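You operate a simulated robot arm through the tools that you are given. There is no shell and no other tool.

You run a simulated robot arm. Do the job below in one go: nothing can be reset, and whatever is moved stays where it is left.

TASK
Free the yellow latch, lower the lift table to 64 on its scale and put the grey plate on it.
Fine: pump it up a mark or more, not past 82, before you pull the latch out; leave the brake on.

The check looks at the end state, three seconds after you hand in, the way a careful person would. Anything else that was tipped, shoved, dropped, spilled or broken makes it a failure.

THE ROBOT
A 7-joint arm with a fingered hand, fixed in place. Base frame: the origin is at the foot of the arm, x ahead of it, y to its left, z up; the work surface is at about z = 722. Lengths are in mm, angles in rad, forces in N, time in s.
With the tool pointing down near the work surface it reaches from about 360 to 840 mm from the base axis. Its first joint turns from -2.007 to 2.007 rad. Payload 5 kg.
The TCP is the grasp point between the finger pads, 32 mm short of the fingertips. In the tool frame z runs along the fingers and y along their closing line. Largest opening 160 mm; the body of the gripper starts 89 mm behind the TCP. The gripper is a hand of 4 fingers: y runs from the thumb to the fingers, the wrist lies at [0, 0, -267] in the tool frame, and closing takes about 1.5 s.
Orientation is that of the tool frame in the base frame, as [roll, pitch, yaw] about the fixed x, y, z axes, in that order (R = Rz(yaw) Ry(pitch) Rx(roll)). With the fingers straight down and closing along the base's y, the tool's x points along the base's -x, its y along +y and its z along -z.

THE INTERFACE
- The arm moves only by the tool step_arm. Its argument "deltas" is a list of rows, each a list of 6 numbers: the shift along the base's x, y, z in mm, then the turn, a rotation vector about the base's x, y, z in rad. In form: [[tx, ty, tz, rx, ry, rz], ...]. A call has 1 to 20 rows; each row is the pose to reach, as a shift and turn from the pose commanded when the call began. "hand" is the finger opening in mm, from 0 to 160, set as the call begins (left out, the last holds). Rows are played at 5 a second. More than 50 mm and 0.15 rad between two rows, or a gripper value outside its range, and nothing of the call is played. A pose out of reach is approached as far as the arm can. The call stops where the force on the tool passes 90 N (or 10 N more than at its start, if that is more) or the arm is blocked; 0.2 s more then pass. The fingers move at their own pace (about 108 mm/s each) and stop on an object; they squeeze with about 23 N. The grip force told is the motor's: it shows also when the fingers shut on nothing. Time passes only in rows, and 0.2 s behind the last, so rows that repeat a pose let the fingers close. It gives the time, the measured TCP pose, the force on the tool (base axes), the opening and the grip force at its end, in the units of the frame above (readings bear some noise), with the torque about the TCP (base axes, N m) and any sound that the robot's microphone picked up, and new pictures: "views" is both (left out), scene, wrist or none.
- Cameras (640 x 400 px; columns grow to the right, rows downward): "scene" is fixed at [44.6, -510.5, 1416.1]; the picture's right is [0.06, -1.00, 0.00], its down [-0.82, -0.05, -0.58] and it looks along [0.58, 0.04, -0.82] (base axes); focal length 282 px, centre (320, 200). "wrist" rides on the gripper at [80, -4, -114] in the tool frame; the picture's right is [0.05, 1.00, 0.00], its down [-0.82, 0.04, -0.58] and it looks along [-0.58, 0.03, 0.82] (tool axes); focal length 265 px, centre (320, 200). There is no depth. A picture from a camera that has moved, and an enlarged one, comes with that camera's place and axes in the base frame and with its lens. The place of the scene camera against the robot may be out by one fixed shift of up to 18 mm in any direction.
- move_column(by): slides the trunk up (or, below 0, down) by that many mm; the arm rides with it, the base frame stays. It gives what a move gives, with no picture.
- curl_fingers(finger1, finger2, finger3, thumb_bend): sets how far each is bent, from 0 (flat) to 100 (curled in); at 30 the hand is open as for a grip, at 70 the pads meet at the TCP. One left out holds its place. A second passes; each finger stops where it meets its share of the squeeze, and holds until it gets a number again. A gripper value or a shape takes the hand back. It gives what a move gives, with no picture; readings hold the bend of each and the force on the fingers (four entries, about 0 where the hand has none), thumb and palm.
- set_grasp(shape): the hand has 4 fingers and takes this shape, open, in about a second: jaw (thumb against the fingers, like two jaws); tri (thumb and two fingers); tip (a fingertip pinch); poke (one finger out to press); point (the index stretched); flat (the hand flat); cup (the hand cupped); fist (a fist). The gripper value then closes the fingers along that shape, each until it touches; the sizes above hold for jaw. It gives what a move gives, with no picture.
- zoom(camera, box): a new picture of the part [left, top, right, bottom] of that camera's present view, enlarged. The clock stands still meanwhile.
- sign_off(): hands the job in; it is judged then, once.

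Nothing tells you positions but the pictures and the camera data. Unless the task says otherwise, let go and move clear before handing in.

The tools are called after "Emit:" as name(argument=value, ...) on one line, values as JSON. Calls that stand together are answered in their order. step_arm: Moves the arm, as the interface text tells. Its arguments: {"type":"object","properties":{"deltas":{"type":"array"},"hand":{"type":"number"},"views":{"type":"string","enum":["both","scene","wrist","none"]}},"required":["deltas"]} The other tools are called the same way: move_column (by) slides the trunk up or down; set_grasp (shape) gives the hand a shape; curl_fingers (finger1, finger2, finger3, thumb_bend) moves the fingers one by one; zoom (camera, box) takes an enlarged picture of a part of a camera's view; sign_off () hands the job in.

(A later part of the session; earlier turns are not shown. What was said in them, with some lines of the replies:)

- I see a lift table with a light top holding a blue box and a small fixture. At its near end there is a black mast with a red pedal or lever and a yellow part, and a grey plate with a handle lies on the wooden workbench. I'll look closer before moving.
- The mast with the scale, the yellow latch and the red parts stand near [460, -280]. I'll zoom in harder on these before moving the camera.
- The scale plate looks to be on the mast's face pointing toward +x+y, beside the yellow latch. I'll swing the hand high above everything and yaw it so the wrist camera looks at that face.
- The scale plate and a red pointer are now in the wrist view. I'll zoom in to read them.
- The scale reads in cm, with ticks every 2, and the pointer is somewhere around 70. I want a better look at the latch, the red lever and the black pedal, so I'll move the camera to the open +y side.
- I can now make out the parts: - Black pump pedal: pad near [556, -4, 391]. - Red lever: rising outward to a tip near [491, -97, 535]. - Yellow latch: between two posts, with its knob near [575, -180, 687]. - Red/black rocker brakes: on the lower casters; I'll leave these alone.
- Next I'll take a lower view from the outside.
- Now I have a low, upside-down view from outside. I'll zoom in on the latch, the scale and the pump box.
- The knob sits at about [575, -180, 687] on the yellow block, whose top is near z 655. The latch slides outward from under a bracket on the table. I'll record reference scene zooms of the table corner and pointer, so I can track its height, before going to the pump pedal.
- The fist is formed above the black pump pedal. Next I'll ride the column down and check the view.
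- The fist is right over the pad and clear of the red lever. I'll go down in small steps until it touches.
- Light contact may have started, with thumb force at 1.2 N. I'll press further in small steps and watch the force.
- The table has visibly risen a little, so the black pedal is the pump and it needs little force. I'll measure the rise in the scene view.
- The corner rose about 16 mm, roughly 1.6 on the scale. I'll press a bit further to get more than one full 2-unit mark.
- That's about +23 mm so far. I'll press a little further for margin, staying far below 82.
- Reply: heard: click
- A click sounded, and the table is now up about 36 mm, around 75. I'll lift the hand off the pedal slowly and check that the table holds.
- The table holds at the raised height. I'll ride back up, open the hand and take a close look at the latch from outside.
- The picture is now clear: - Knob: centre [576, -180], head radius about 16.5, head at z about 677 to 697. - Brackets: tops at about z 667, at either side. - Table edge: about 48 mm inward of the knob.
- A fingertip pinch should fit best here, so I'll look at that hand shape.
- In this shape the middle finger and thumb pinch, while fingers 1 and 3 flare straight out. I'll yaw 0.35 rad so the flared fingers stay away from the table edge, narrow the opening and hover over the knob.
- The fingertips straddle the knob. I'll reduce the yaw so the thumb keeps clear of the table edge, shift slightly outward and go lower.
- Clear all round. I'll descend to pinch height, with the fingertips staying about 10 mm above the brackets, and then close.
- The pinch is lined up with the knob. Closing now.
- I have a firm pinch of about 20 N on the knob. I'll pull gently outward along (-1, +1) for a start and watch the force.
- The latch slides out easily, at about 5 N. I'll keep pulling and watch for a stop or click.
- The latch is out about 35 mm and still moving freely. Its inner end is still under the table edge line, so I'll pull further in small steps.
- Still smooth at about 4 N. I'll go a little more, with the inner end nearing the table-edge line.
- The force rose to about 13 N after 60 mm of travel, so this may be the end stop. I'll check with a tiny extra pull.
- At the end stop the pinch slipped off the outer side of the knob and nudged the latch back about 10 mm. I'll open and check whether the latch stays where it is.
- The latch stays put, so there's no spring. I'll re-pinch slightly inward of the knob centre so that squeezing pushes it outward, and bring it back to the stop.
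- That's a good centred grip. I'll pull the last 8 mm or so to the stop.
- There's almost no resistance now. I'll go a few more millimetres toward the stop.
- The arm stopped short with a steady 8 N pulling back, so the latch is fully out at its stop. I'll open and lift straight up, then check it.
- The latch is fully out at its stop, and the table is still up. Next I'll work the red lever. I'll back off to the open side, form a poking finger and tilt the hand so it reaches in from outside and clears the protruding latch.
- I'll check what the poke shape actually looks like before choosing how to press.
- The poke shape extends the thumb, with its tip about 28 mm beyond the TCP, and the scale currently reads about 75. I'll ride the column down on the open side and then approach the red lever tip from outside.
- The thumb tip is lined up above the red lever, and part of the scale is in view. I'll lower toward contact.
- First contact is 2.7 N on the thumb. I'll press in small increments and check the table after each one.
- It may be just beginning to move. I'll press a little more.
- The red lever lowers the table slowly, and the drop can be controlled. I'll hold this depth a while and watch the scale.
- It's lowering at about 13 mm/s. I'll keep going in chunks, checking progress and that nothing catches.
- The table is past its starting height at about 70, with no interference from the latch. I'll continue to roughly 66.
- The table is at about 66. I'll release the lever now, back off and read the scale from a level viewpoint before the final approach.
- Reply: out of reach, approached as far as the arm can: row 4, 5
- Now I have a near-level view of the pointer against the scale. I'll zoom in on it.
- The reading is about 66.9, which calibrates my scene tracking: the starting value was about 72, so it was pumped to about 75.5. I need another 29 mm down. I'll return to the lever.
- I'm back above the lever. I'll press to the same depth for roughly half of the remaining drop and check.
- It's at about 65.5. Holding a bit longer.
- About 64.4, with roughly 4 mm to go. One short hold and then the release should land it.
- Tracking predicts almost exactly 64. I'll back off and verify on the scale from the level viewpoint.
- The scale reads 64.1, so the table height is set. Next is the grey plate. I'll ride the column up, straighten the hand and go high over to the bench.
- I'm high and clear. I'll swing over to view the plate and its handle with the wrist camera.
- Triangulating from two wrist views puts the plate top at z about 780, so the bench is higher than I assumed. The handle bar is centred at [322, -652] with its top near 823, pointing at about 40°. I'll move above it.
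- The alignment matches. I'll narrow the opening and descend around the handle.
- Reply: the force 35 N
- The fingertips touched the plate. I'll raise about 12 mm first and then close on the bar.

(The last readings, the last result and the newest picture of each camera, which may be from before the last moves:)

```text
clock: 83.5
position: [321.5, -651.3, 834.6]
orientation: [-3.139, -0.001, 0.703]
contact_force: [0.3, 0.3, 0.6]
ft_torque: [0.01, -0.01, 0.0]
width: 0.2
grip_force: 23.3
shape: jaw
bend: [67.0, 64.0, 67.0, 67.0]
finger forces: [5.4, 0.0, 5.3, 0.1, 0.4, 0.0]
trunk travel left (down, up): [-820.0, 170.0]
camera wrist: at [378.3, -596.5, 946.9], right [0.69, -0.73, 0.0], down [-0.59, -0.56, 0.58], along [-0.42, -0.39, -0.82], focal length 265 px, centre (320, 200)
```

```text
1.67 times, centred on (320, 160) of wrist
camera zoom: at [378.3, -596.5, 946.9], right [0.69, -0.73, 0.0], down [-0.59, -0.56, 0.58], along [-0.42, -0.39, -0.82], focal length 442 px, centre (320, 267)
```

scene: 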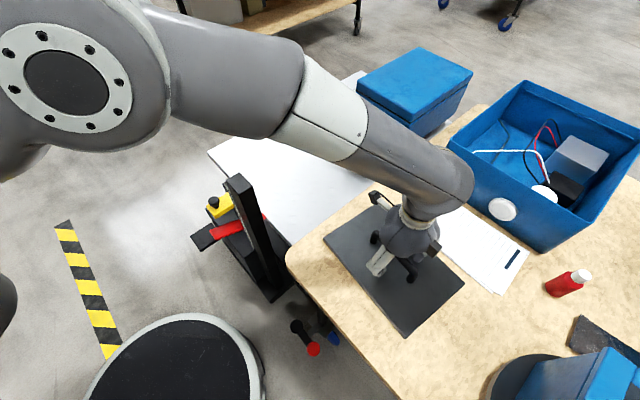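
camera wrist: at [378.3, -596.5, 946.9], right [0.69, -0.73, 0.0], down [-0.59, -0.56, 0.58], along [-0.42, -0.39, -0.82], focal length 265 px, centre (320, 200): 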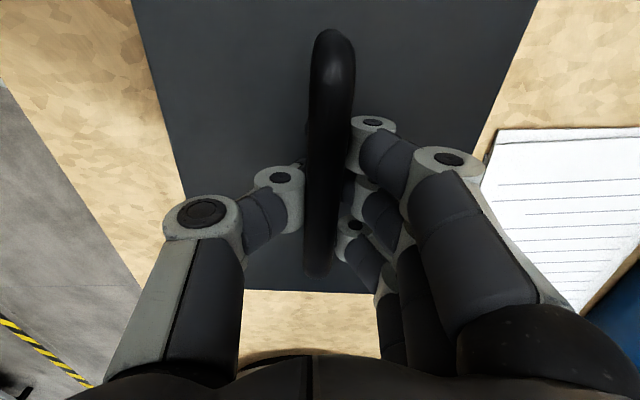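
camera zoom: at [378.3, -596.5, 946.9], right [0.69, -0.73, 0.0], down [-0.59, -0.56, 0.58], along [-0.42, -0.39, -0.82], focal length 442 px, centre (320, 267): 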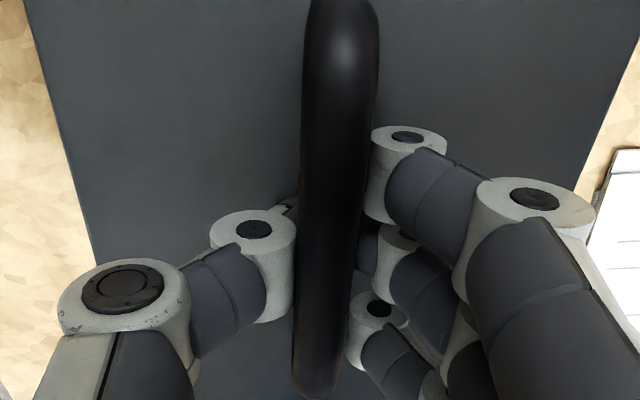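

The fingers have curled in and met beneath the bar, so the handle is caged. I'll lift slowly.

Emit:
step_arm(deltas=[[0, 0, 5, 0, 0, 0], [0, 0, 10, 0, 0, 0], [0, 0, 15, 0, 0, 0], [0, 0, 20, 0, 0, 0], [0, 0, 27, 0, 0, 0], [0, 0, 35, 0, 0, 0]], views="both")

Emit:
zoom(camera="scene", box=[300, 150, 500, 350])

```text
clock: 84.9
position: [320.5, -651.6, 870.7]
orientation: [-3.141, -0.001, 0.704]
contact_force: [0.2, -0.5, -11.1]
ft_torque: [-0.04, 0.03, 0.0]
width: 0.0
grip_force: 22.9
shape: jaw
bend: [66.0, 64.0, 67.0, 67.0]
finger forces: [6.6, 0.0, 5.3, 0.0, 0.3, 0.1]
trunk travel left (down, up): [-820.0, 170.0]
camera wrist: at [377.3, -596.3, 982.2], right [0.69, -0.73, 0.0], down [-0.59, -0.56, 0.58], along [-0.42, -0.4, -0.82], focal length 265 px, centre (320, 200)
```

scene: 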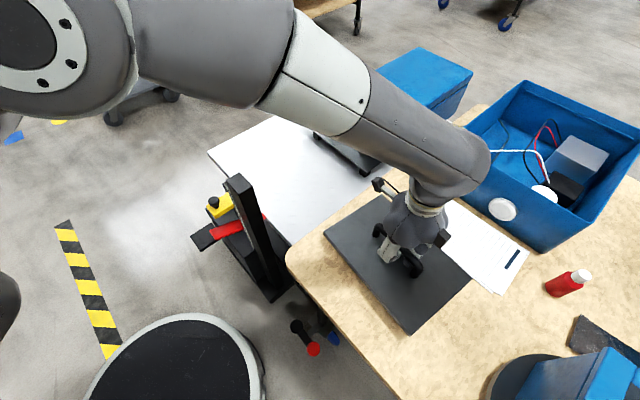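
wrist: 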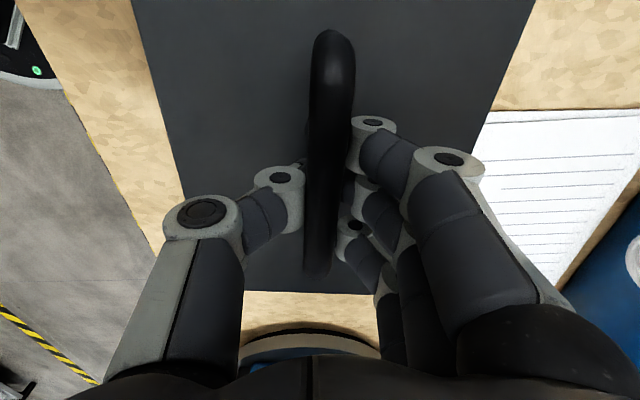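

```text
2.00 times, centred on (400, 250) of scene
camera zoom: at [44.6, -510.5, 1416.1], right [0.06, -1.0, 0.0], down [-0.82, -0.05, -0.58], along [0.58, 0.04, -0.82], focal length 564 px, centre (160, 100)
```

zoom: 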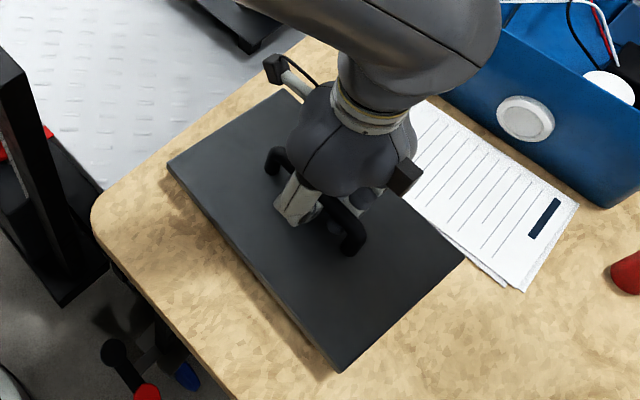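

The plate weighs about 11 N and hangs level. I'll carry it along the bench direction onto the free near half of the table, aiming for [716, -312], keeping high over the mast.

Emit:
step_arm(deltas=[[10, 9, 15, 0, 0, 0], [35, 30, 35, 0, 0, 0.01], [65, 56, 50, 0, 0, 0.02], [98, 84, 55, 0, 0, 0.03], [131, 112, 55, 0, 0, 0.035], [164, 140, 55, 0, 0, 0.042], [197, 169, 55, 0, 0, 0.05]], views="both")

```text
clock: 86.5
position: [518.5, -479.2, 923.5]
orientation: [3.142, 0.002, 0.753]
contact_force: [0.4, -0.1, -11.7]
ft_torque: [-0.06, 0.11, 0.04]
width: 0.0
grip_force: 23.2
shape: jaw
bend: [66.0, 64.0, 66.0, 67.0]
finger forces: [7.4, 0.0, 5.0, 0.0, 0.3, 0.0]
trunk travel left (down, up): [-820.0, 170.0]
camera wrist: at [572.6, -421.6, 1035.9], right [0.72, -0.69, 0.0], down [-0.56, -0.59, 0.58], along [-0.4, -0.42, -0.82], focal length 265 px, centre (320, 200)
```

scene: 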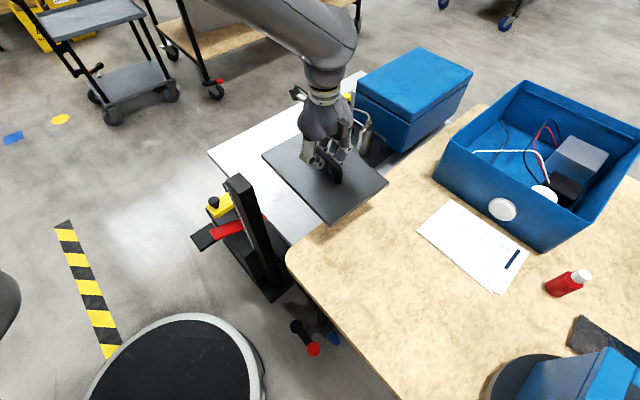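
wrist: 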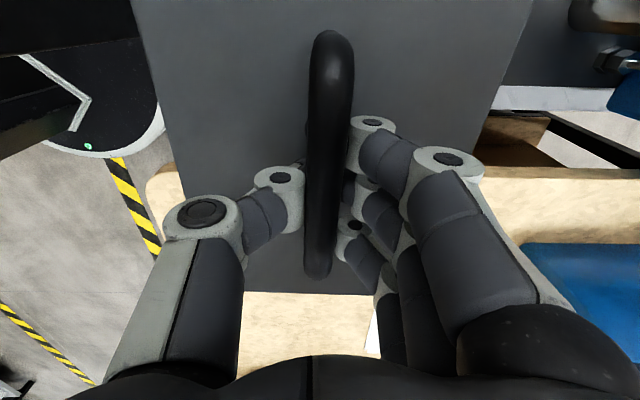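

That's going well. I'll continue to above the target spot.

Emit:
step_arm(deltas=[[28, 24, 0, 0, 0, 0.005], [56, 48, 0, 0, 0, 0.01], [84, 72, 0, 0, 0, 0.015], [112, 96, 0, 0, 0, 0.02], [140, 120, 0, 0, 0, 0.025], [168, 144, 0, 0, 0, 0.03], [197, 167, 0, 0, 0, 0.033], [197, 167, 0, 0, 0, 0.033]], views="both")

Emit:
zoom(camera="scene", box=[180, 60, 400, 260])

```text
clock: 88.3
position: [715.1, -316.2, 924.1]
orientation: [3.141, 0.001, 0.784]
contact_force: [-0.6, -0.8, -11.6]
ft_torque: [-0.04, 0.07, 0.02]
width: 0.0
grip_force: 23.0
shape: jaw
bend: [66.0, 64.0, 67.0, 67.0]
finger forces: [7.3, 0.0, 5.3, 0.1, 0.4, 0.0]
trunk travel left (down, up): [-820.0, 170.0]
camera wrist: at [766.7, -256.5, 1036.4], right [0.74, -0.67, 0.0], down [-0.55, -0.61, 0.58], along [-0.39, -0.43, -0.82], focal length 265 px, centre (320, 200)
```

scene: 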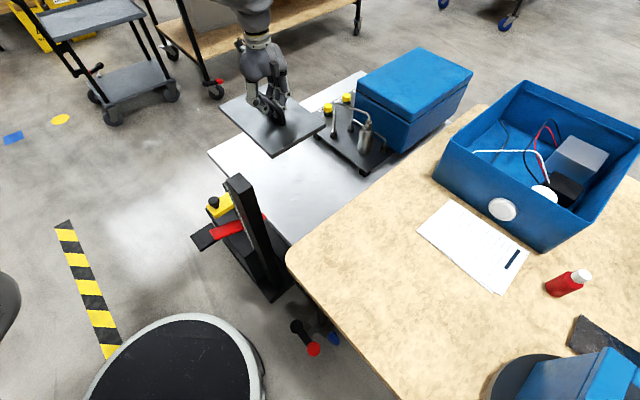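
wrist: 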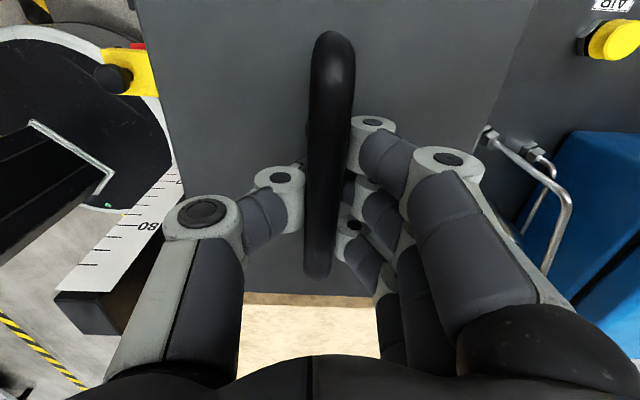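

```text
2.00 times, centred on (290, 160) of scene
camera zoom: at [44.6, -510.5, 1416.1], right [0.06, -1.0, 0.0], down [-0.82, -0.05, -0.58], along [0.58, 0.04, -0.82], focal length 564 px, centre (380, 280)
```

zoom: 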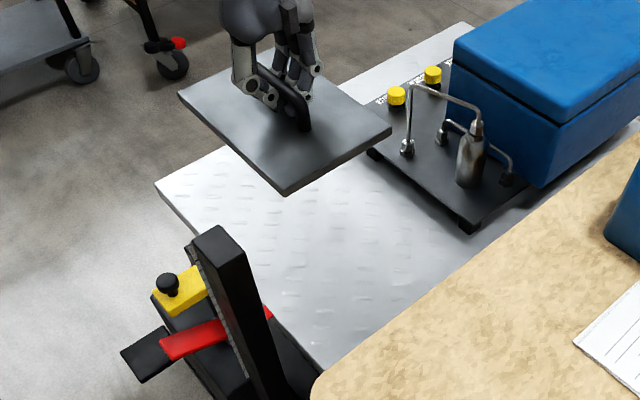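

The spot below is clear: about 50 mm inside the near edge and 125 mm from the fixture. I'll lower it, first most of the way.

Emit:
step_arm(deltas=[[0, 0, -30, 0, 0, 0], [0, 0, -60, 0, 0, 0], [0, 0, -90, 0, 0, 0], [0, 0, -120, 0, 0, 0], [0, 0, -150, 0, 0, 0], [0, 0, -165, 0, 0, 0]], views="both")

Emit:
zoom(camera="scene", box=[180, 60, 400, 260])

```text
clock: 89.7
position: [714.7, -314.9, 757.9]
orientation: [-3.141, 0.001, 0.786]
contact_force: [0.7, 0.1, -11.5]
ft_torque: [0.03, 0.07, 0.02]
width: 0.1
grip_force: 23.3
shape: jaw
bend: [66.0, 64.0, 67.0, 67.0]
finger forces: [6.7, 0.0, 6.1, 0.0, 0.4, 0.1]
trunk travel left (down, up): [-820.0, 170.0]
camera wrist: at [767.0, -254.2, 870.4], right [0.74, -0.67, 0.0], down [-0.55, -0.61, 0.58], along [-0.39, -0.43, -0.82], focal length 265 px, centre (320, 200)
```

scene: 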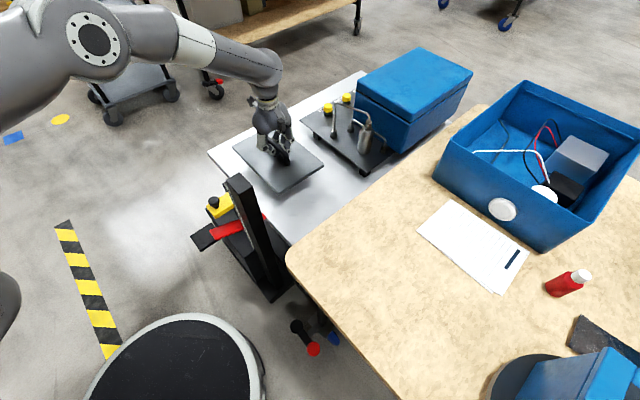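
wrist: 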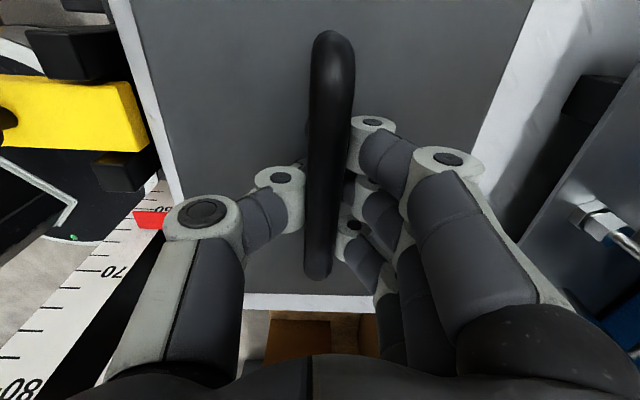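

```text
2.00 times, centred on (290, 160) of scene
camera zoom: at [44.6, -510.5, 1416.1], right [0.06, -1.0, 0.0], down [-0.82, -0.05, -0.58], along [0.58, 0.04, -0.82], focal length 564 px, centre (380, 280)
```

zoom: 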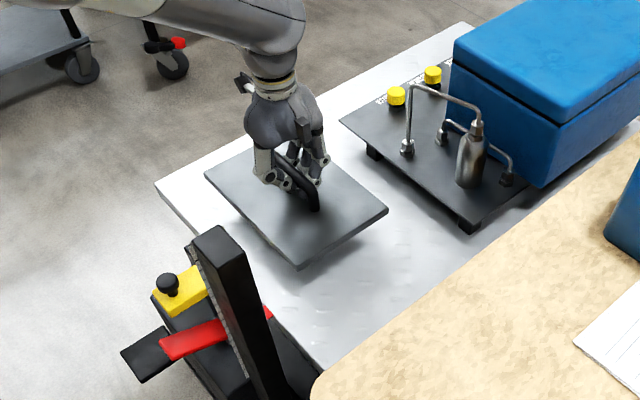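

About 50 mm remain to touchdown. I'll lower slowly and watch the load come off.

Emit:
step_arm(deltas=[[0, 0, -12, 0, 0, 0], [0, 0, -24, 0, 0, 0], [0, 0, -34, 0, 0, 0], [0, 0, -40, 0, 0, 0], [0, 0, -44, 0, 0, 0], [0, 0, -47, 0, 0, 0]], views="scene")

```text
clock: 91.1
position: [715.5, -316.2, 712.3]
orientation: [-3.141, 0.001, 0.787]
contact_force: [0.4, -0.3, -12.2]
ft_torque: [0.0, 0.03, -0.02]
width: 0.3
grip_force: 22.8
shape: jaw
bend: [66.0, 64.0, 67.0, 67.0]
finger forces: [6.7, 0.0, 5.3, 0.0, 0.5, 0.1]
trunk travel left (down, up): [-820.0, 170.0]
```

scene: 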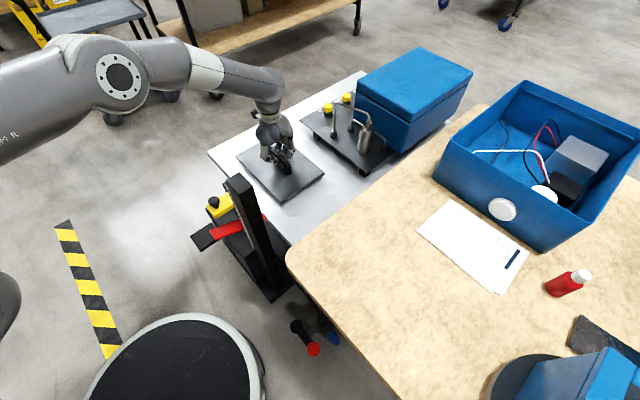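

Emit:
step_arm(deltas=[[0, 0, -3, 0, 0, 0], [0, 0, -5, 0, 0, 0], [0, 0, -7, 0, 0, 0], [0, 0, -9, 0, 0, 0]], views="none")

Emit:
zoom(camera="scene", box=[200, 100, 360, 220])

```text
clock: 92.1
position: [716.0, -315.6, 703.1]
orientation: [-3.141, -0.001, 0.788]
contact_force: [-0.1, -0.1, -12.3]
ft_torque: [-0.03, 0.04, 0.02]
width: 0.0
grip_force: 22.9
shape: jaw
bend: [66.0, 64.0, 67.0, 67.0]
finger forces: [6.7, 0.0, 5.3, 0.0, 0.5, 0.0]
trunk travel left (down, up): [-820.0, 170.0]
```

```text
3.33 times, centred on (280, 160) of scene
camera zoom: at [44.6, -510.5, 1416.1], right [0.06, -1.0, 0.0], down [-0.82, -0.05, -0.58], along [0.58, 0.04, -0.82], focal length 940 px, centre (453, 333)
```

zoom: 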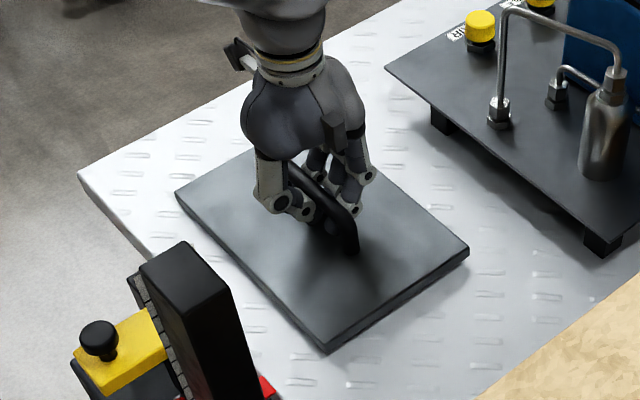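

Emit:
step_arm(deltas=[[0, 0, -2, 0, 0, 0], [0, 0, -4, 0, 0, 0], [0, 0, -5, 0, 0, 0]], views="none")

```text
clock: 92.9
position: [715.9, -314.5, 697.3]
orientation: [-3.141, 0.0, 0.786]
contact_force: [0.1, 0.1, -10.1]
ft_torque: [0.08, -0.06, -0.04]
width: 0.0
grip_force: 23.5
shape: jaw
bend: [67.0, 64.0, 66.0, 67.0]
finger forces: [4.8, 0.0, 7.0, 0.0, 0.7, 0.1]
trunk travel left (down, up): [-820.0, 170.0]
```

Emit:
step_arm(deltas=[[0, 0, -1, 0, 0, 0], [0, 0, -2, 0, 0, 0], [0, 0, -3, 0, 0, 0]], views="none")

Emit:
zoom(camera="scene", box=[200, 100, 360, 220])

```text
clock: 93.7
position: [715.4, -316.4, 696.3]
orientation: [3.138, -0.001, 0.788]
contact_force: [-1.0, -0.7, -1.2]
ft_torque: [-0.02, -0.03, 0.0]
width: 0.1
grip_force: 22.5
shape: jaw
bend: [67.0, 64.0, 67.0, 67.0]
finger forces: [3.6, 0.0, 3.7, 0.0, 1.9, 0.1]
trunk travel left (down, up): [-820.0, 170.0]
```

```text
3.33 times, centred on (280, 160) of scene
camera zoom: at [44.6, -510.5, 1416.1], right [0.06, -1.0, 0.0], down [-0.82, -0.05, -0.58], along [0.58, 0.04, -0.82], focal length 940 px, centre (453, 333)
```

zoom: 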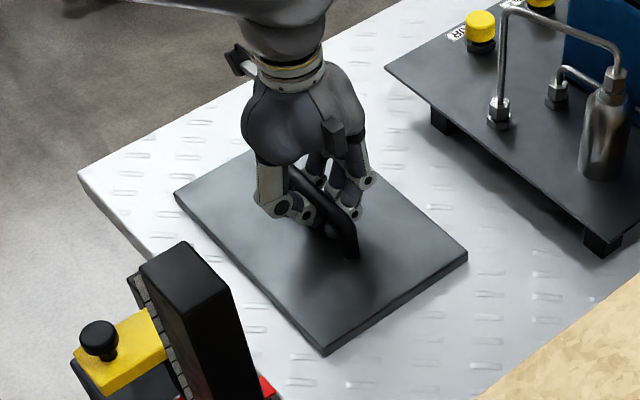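

The load is off and the plate is resting flat on the table. I'll open the hand.

Emit:
step_arm(deltas=[[0, 0, 0, 0, 0, 0], [0, 0, 0, 0, 0, 0], [0, 0, 0, 0, 0, 0], [0, 0, 0, 0, 0, 0], [0, 0, 0, 0, 0, 0]], hand=70, views="wrist")

```text
clock: 94.9
position: [715.3, -313.5, 696.1]
orientation: [3.141, 0.001, 0.787]
contact_force: [0.2, 0.4, -0.1]
ft_torque: [0.01, 0.04, 0.03]
width: 69.8
grip_force: 0.1
shape: jaw
bend: [73.0, 73.0, 73.0, 70.0]
finger forces: [0.0, 0.0, 0.0, 0.1, 0.1, 0.0]
trunk travel left (down, up): [-820.0, 170.0]
camera wrist: at [767.1, -254.7, 807.8], right [0.74, -0.67, 0.0], down [-0.55, -0.61, 0.58], along [-0.39, -0.43, -0.82], focal length 265 px, centre (320, 200)
```

wrist: 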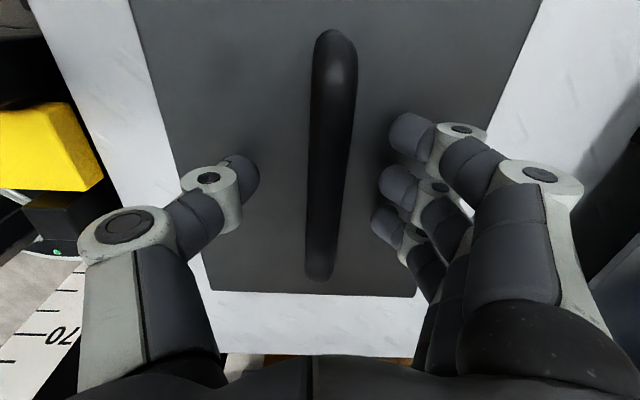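

Released cleanly. I'll lift straight up.

Emit:
step_arm(deltas=[[0, 0, 15, 0, 0, 0], [0, 0, 40, 0, 0, 0], [0, 0, 80, 0, 0, 0], [0, 0, 120, 0, 0, 0], [0, 0, 165, 0, 0, 0], [0, 0, 210, 0, 0, 0], [0, 0, 255, 0, 0, 0], [0, 0, 300, 0, 0, 0]], views="both")

Emit:
zoom(camera="scene", box=[180, 60, 400, 260])

Emit:
zoom(camera="scene", box=[250, 190, 314, 245])

```text
clock: 96.7
position: [713.5, -313.1, 997.5]
orientation: [3.142, 0.0, 0.789]
contact_force: [-0.6, 1.0, 0.2]
ft_torque: [-0.02, -0.01, -0.02]
width: 69.9
grip_force: 0.0
shape: jaw
bend: [73.0, 73.0, 73.0, 70.0]
finger forces: [0.0, 0.0, 0.0, 0.1, 0.0, 0.1]
trunk travel left (down, up): [-820.0, 170.0]
camera wrist: at [766.0, -252.5, 1109.3], right [0.74, -0.67, 0.0], down [-0.55, -0.61, 0.58], along [-0.39, -0.43, -0.82], focal length 265 px, centre (320, 200)
```

scene: 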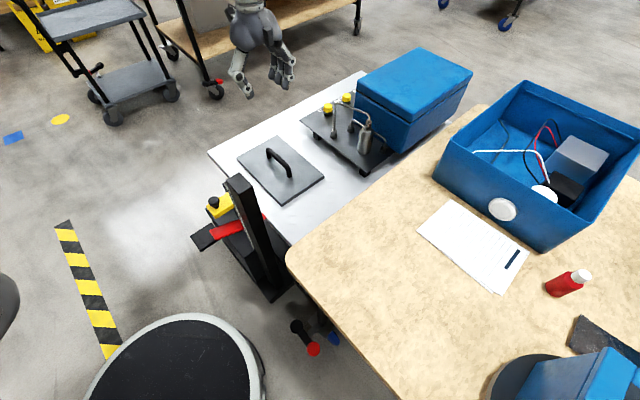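
wrist: 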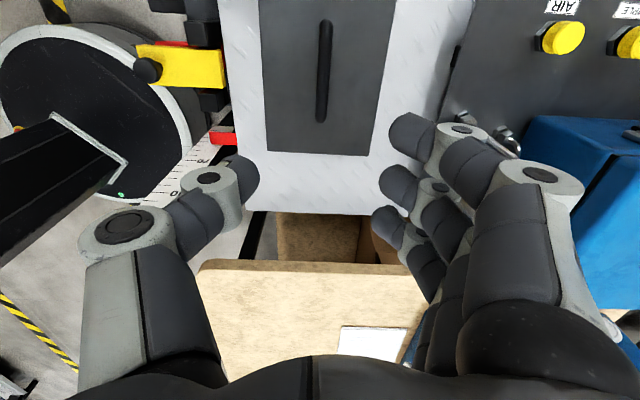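

```text
2.00 times, centred on (290, 160) of scene
camera zoom: at [44.6, -510.5, 1416.1], right [0.06, -1.0, 0.0], down [-0.82, -0.05, -0.58], along [0.58, 0.04, -0.82], focal length 564 px, centre (380, 280)
```

zoom: 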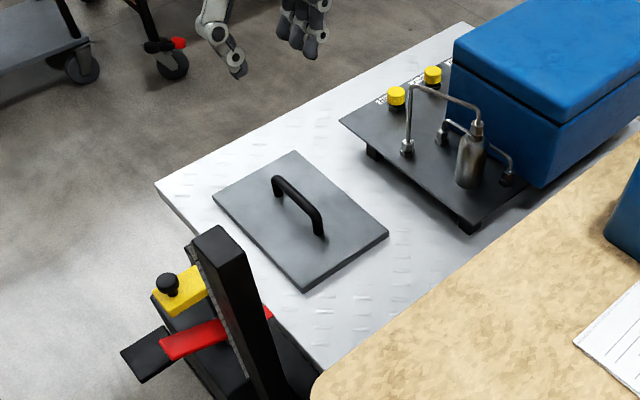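

```text
7.27 times, centred on (282, 218) of scene
camera zoom: at [44.6, -510.5, 1416.1], right [0.06, -1.0, 0.0], down [-0.82, -0.05, -0.58], along [0.58, 0.04, -0.82], focal length 2050 px, centre (596, 73)
```

zoom: 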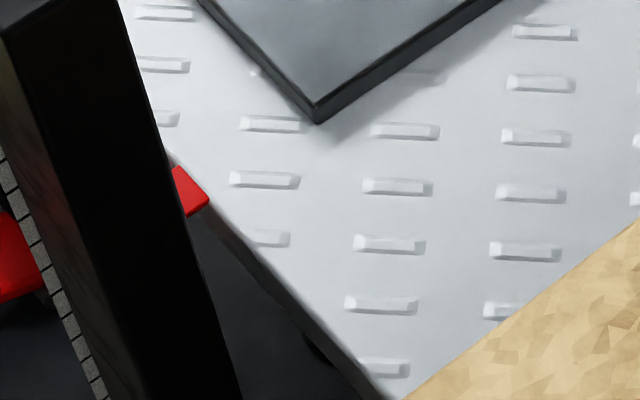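

The plate lies flat and squarely on the table, and the tread marks show the height is unchanged. I'll move the hand clear and check the brakes, latch and scale one last time.

Emit:
step_arm(deltas=[[-25, 25, 10, 0, 0, 0], [-50, 55, 20, 0, 0, 0], [-75, 85, 30, 0, 0, 0], [-100, 115, 40, 0, 0, 0], [-115, 140, 50, 0, 0, 0], [-130, 158, 60, 0, 0, 0]], hand=160, views="both")

Emit:
zoom(camera="scene", box=[270, 290, 370, 360])

Emit:
zoom(camera="wrist", box=[240, 60, 400, 260])

```text
clock: 98.1
position: [583.8, -157.0, 1056.5]
orientation: [3.14, -0.001, 0.784]
contact_force: [-0.7, -0.5, 0.3]
ft_torque: [0.02, -0.04, -0.02]
width: 159.8
grip_force: 0.0
shape: jaw
bend: [30.0, 30.0, 30.0, 30.0]
finger forces: [0.1, 0.1, 0.0, 0.0, 0.0, 0.2]
trunk travel left (down, up): [-820.0, 170.0]
camera wrist: at [635.8, -97.3, 1168.7], right [0.74, -0.67, 0.0], down [-0.55, -0.61, 0.58], along [-0.39, -0.43, -0.82], focal length 265 px, centre (320, 200)
```

scene: 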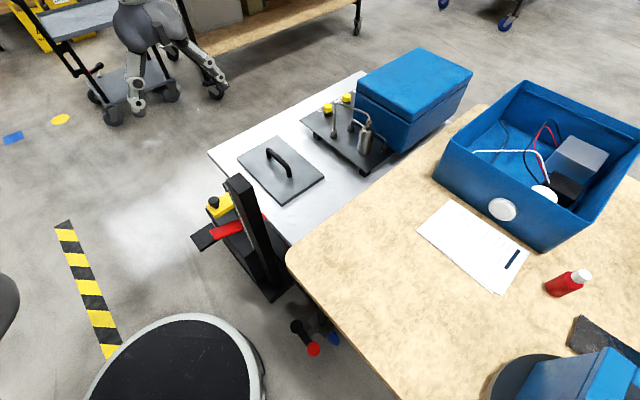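
wrist: 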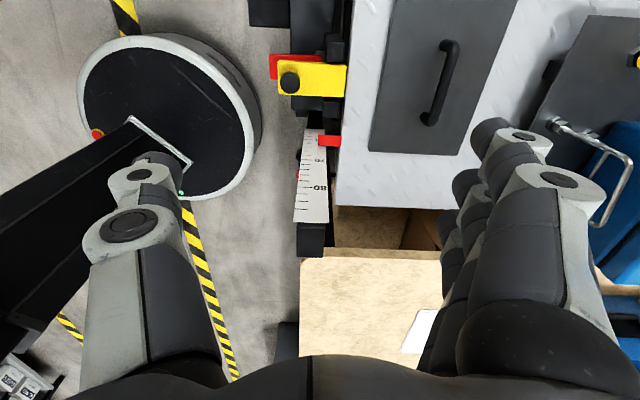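

```text
5.71 times, centred on (320, 325) of scene
camera zoom: at [44.6, -510.5, 1416.1], right [0.06, -1.0, 0.0], down [-0.82, -0.05, -0.58], along [0.58, 0.04, -0.82], focal length 1610 px, centre (320, -514)
```

zoom: 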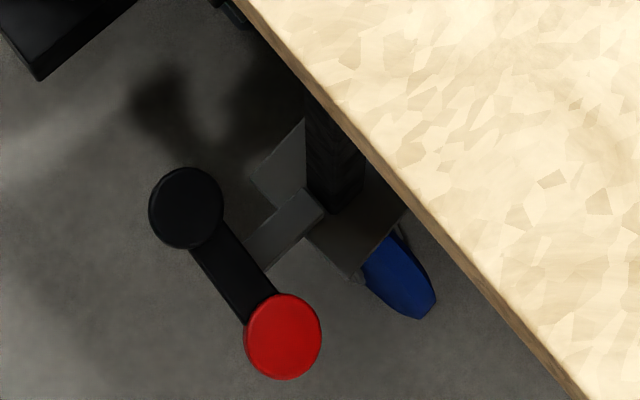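

```text
2.00 times, centred on (320, 160) of wrist
camera zoom: at [635.8, -97.3, 1168.7], right [0.74, -0.67, 0.0], down [-0.55, -0.61, 0.58], along [-0.39, -0.43, -0.82], focal length 531 px, centre (320, 280)
```

zoom: 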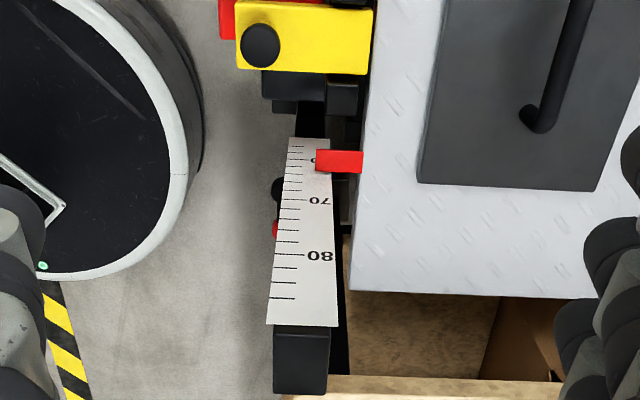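

Everything checks out:
- **Latch:** pulled fully out.
- **Table:** holding at about 64.
- **Plate:** flat on the table.
- **Brakes:** not touched.
- **Hand:** empty and clear.

Handing in.

Emit:
sign_off()

```text
The job is handed in.
```

The job is handed in: the yellow latch is out, the lift table sits at 64, and the grey plate is on it.

- **Pump:** I raised the table from about 72 to about 75.5 before touching the latch, so more than one mark and well under 82.
- **Latch:** It is pulled fully out to its stop. The first grip slipped at the end and the latch moved back about 10 mm, so I regripped and pulled it out again. It stays out by itself.
- **Table height:** The scale read 64.1 in a level view before the plate went on. The table had not moved when I checked again with the plate on it.
- **Plate:** It lies flat on the near half of the table, about 50 mm from the edge and about 125 mm from the fixture.
- **Brakes:** I did not touch them, and the one beside the bench looks the same as at the start.

The hand is empty and clear of the table, and I saw nothing else tipped or moved.
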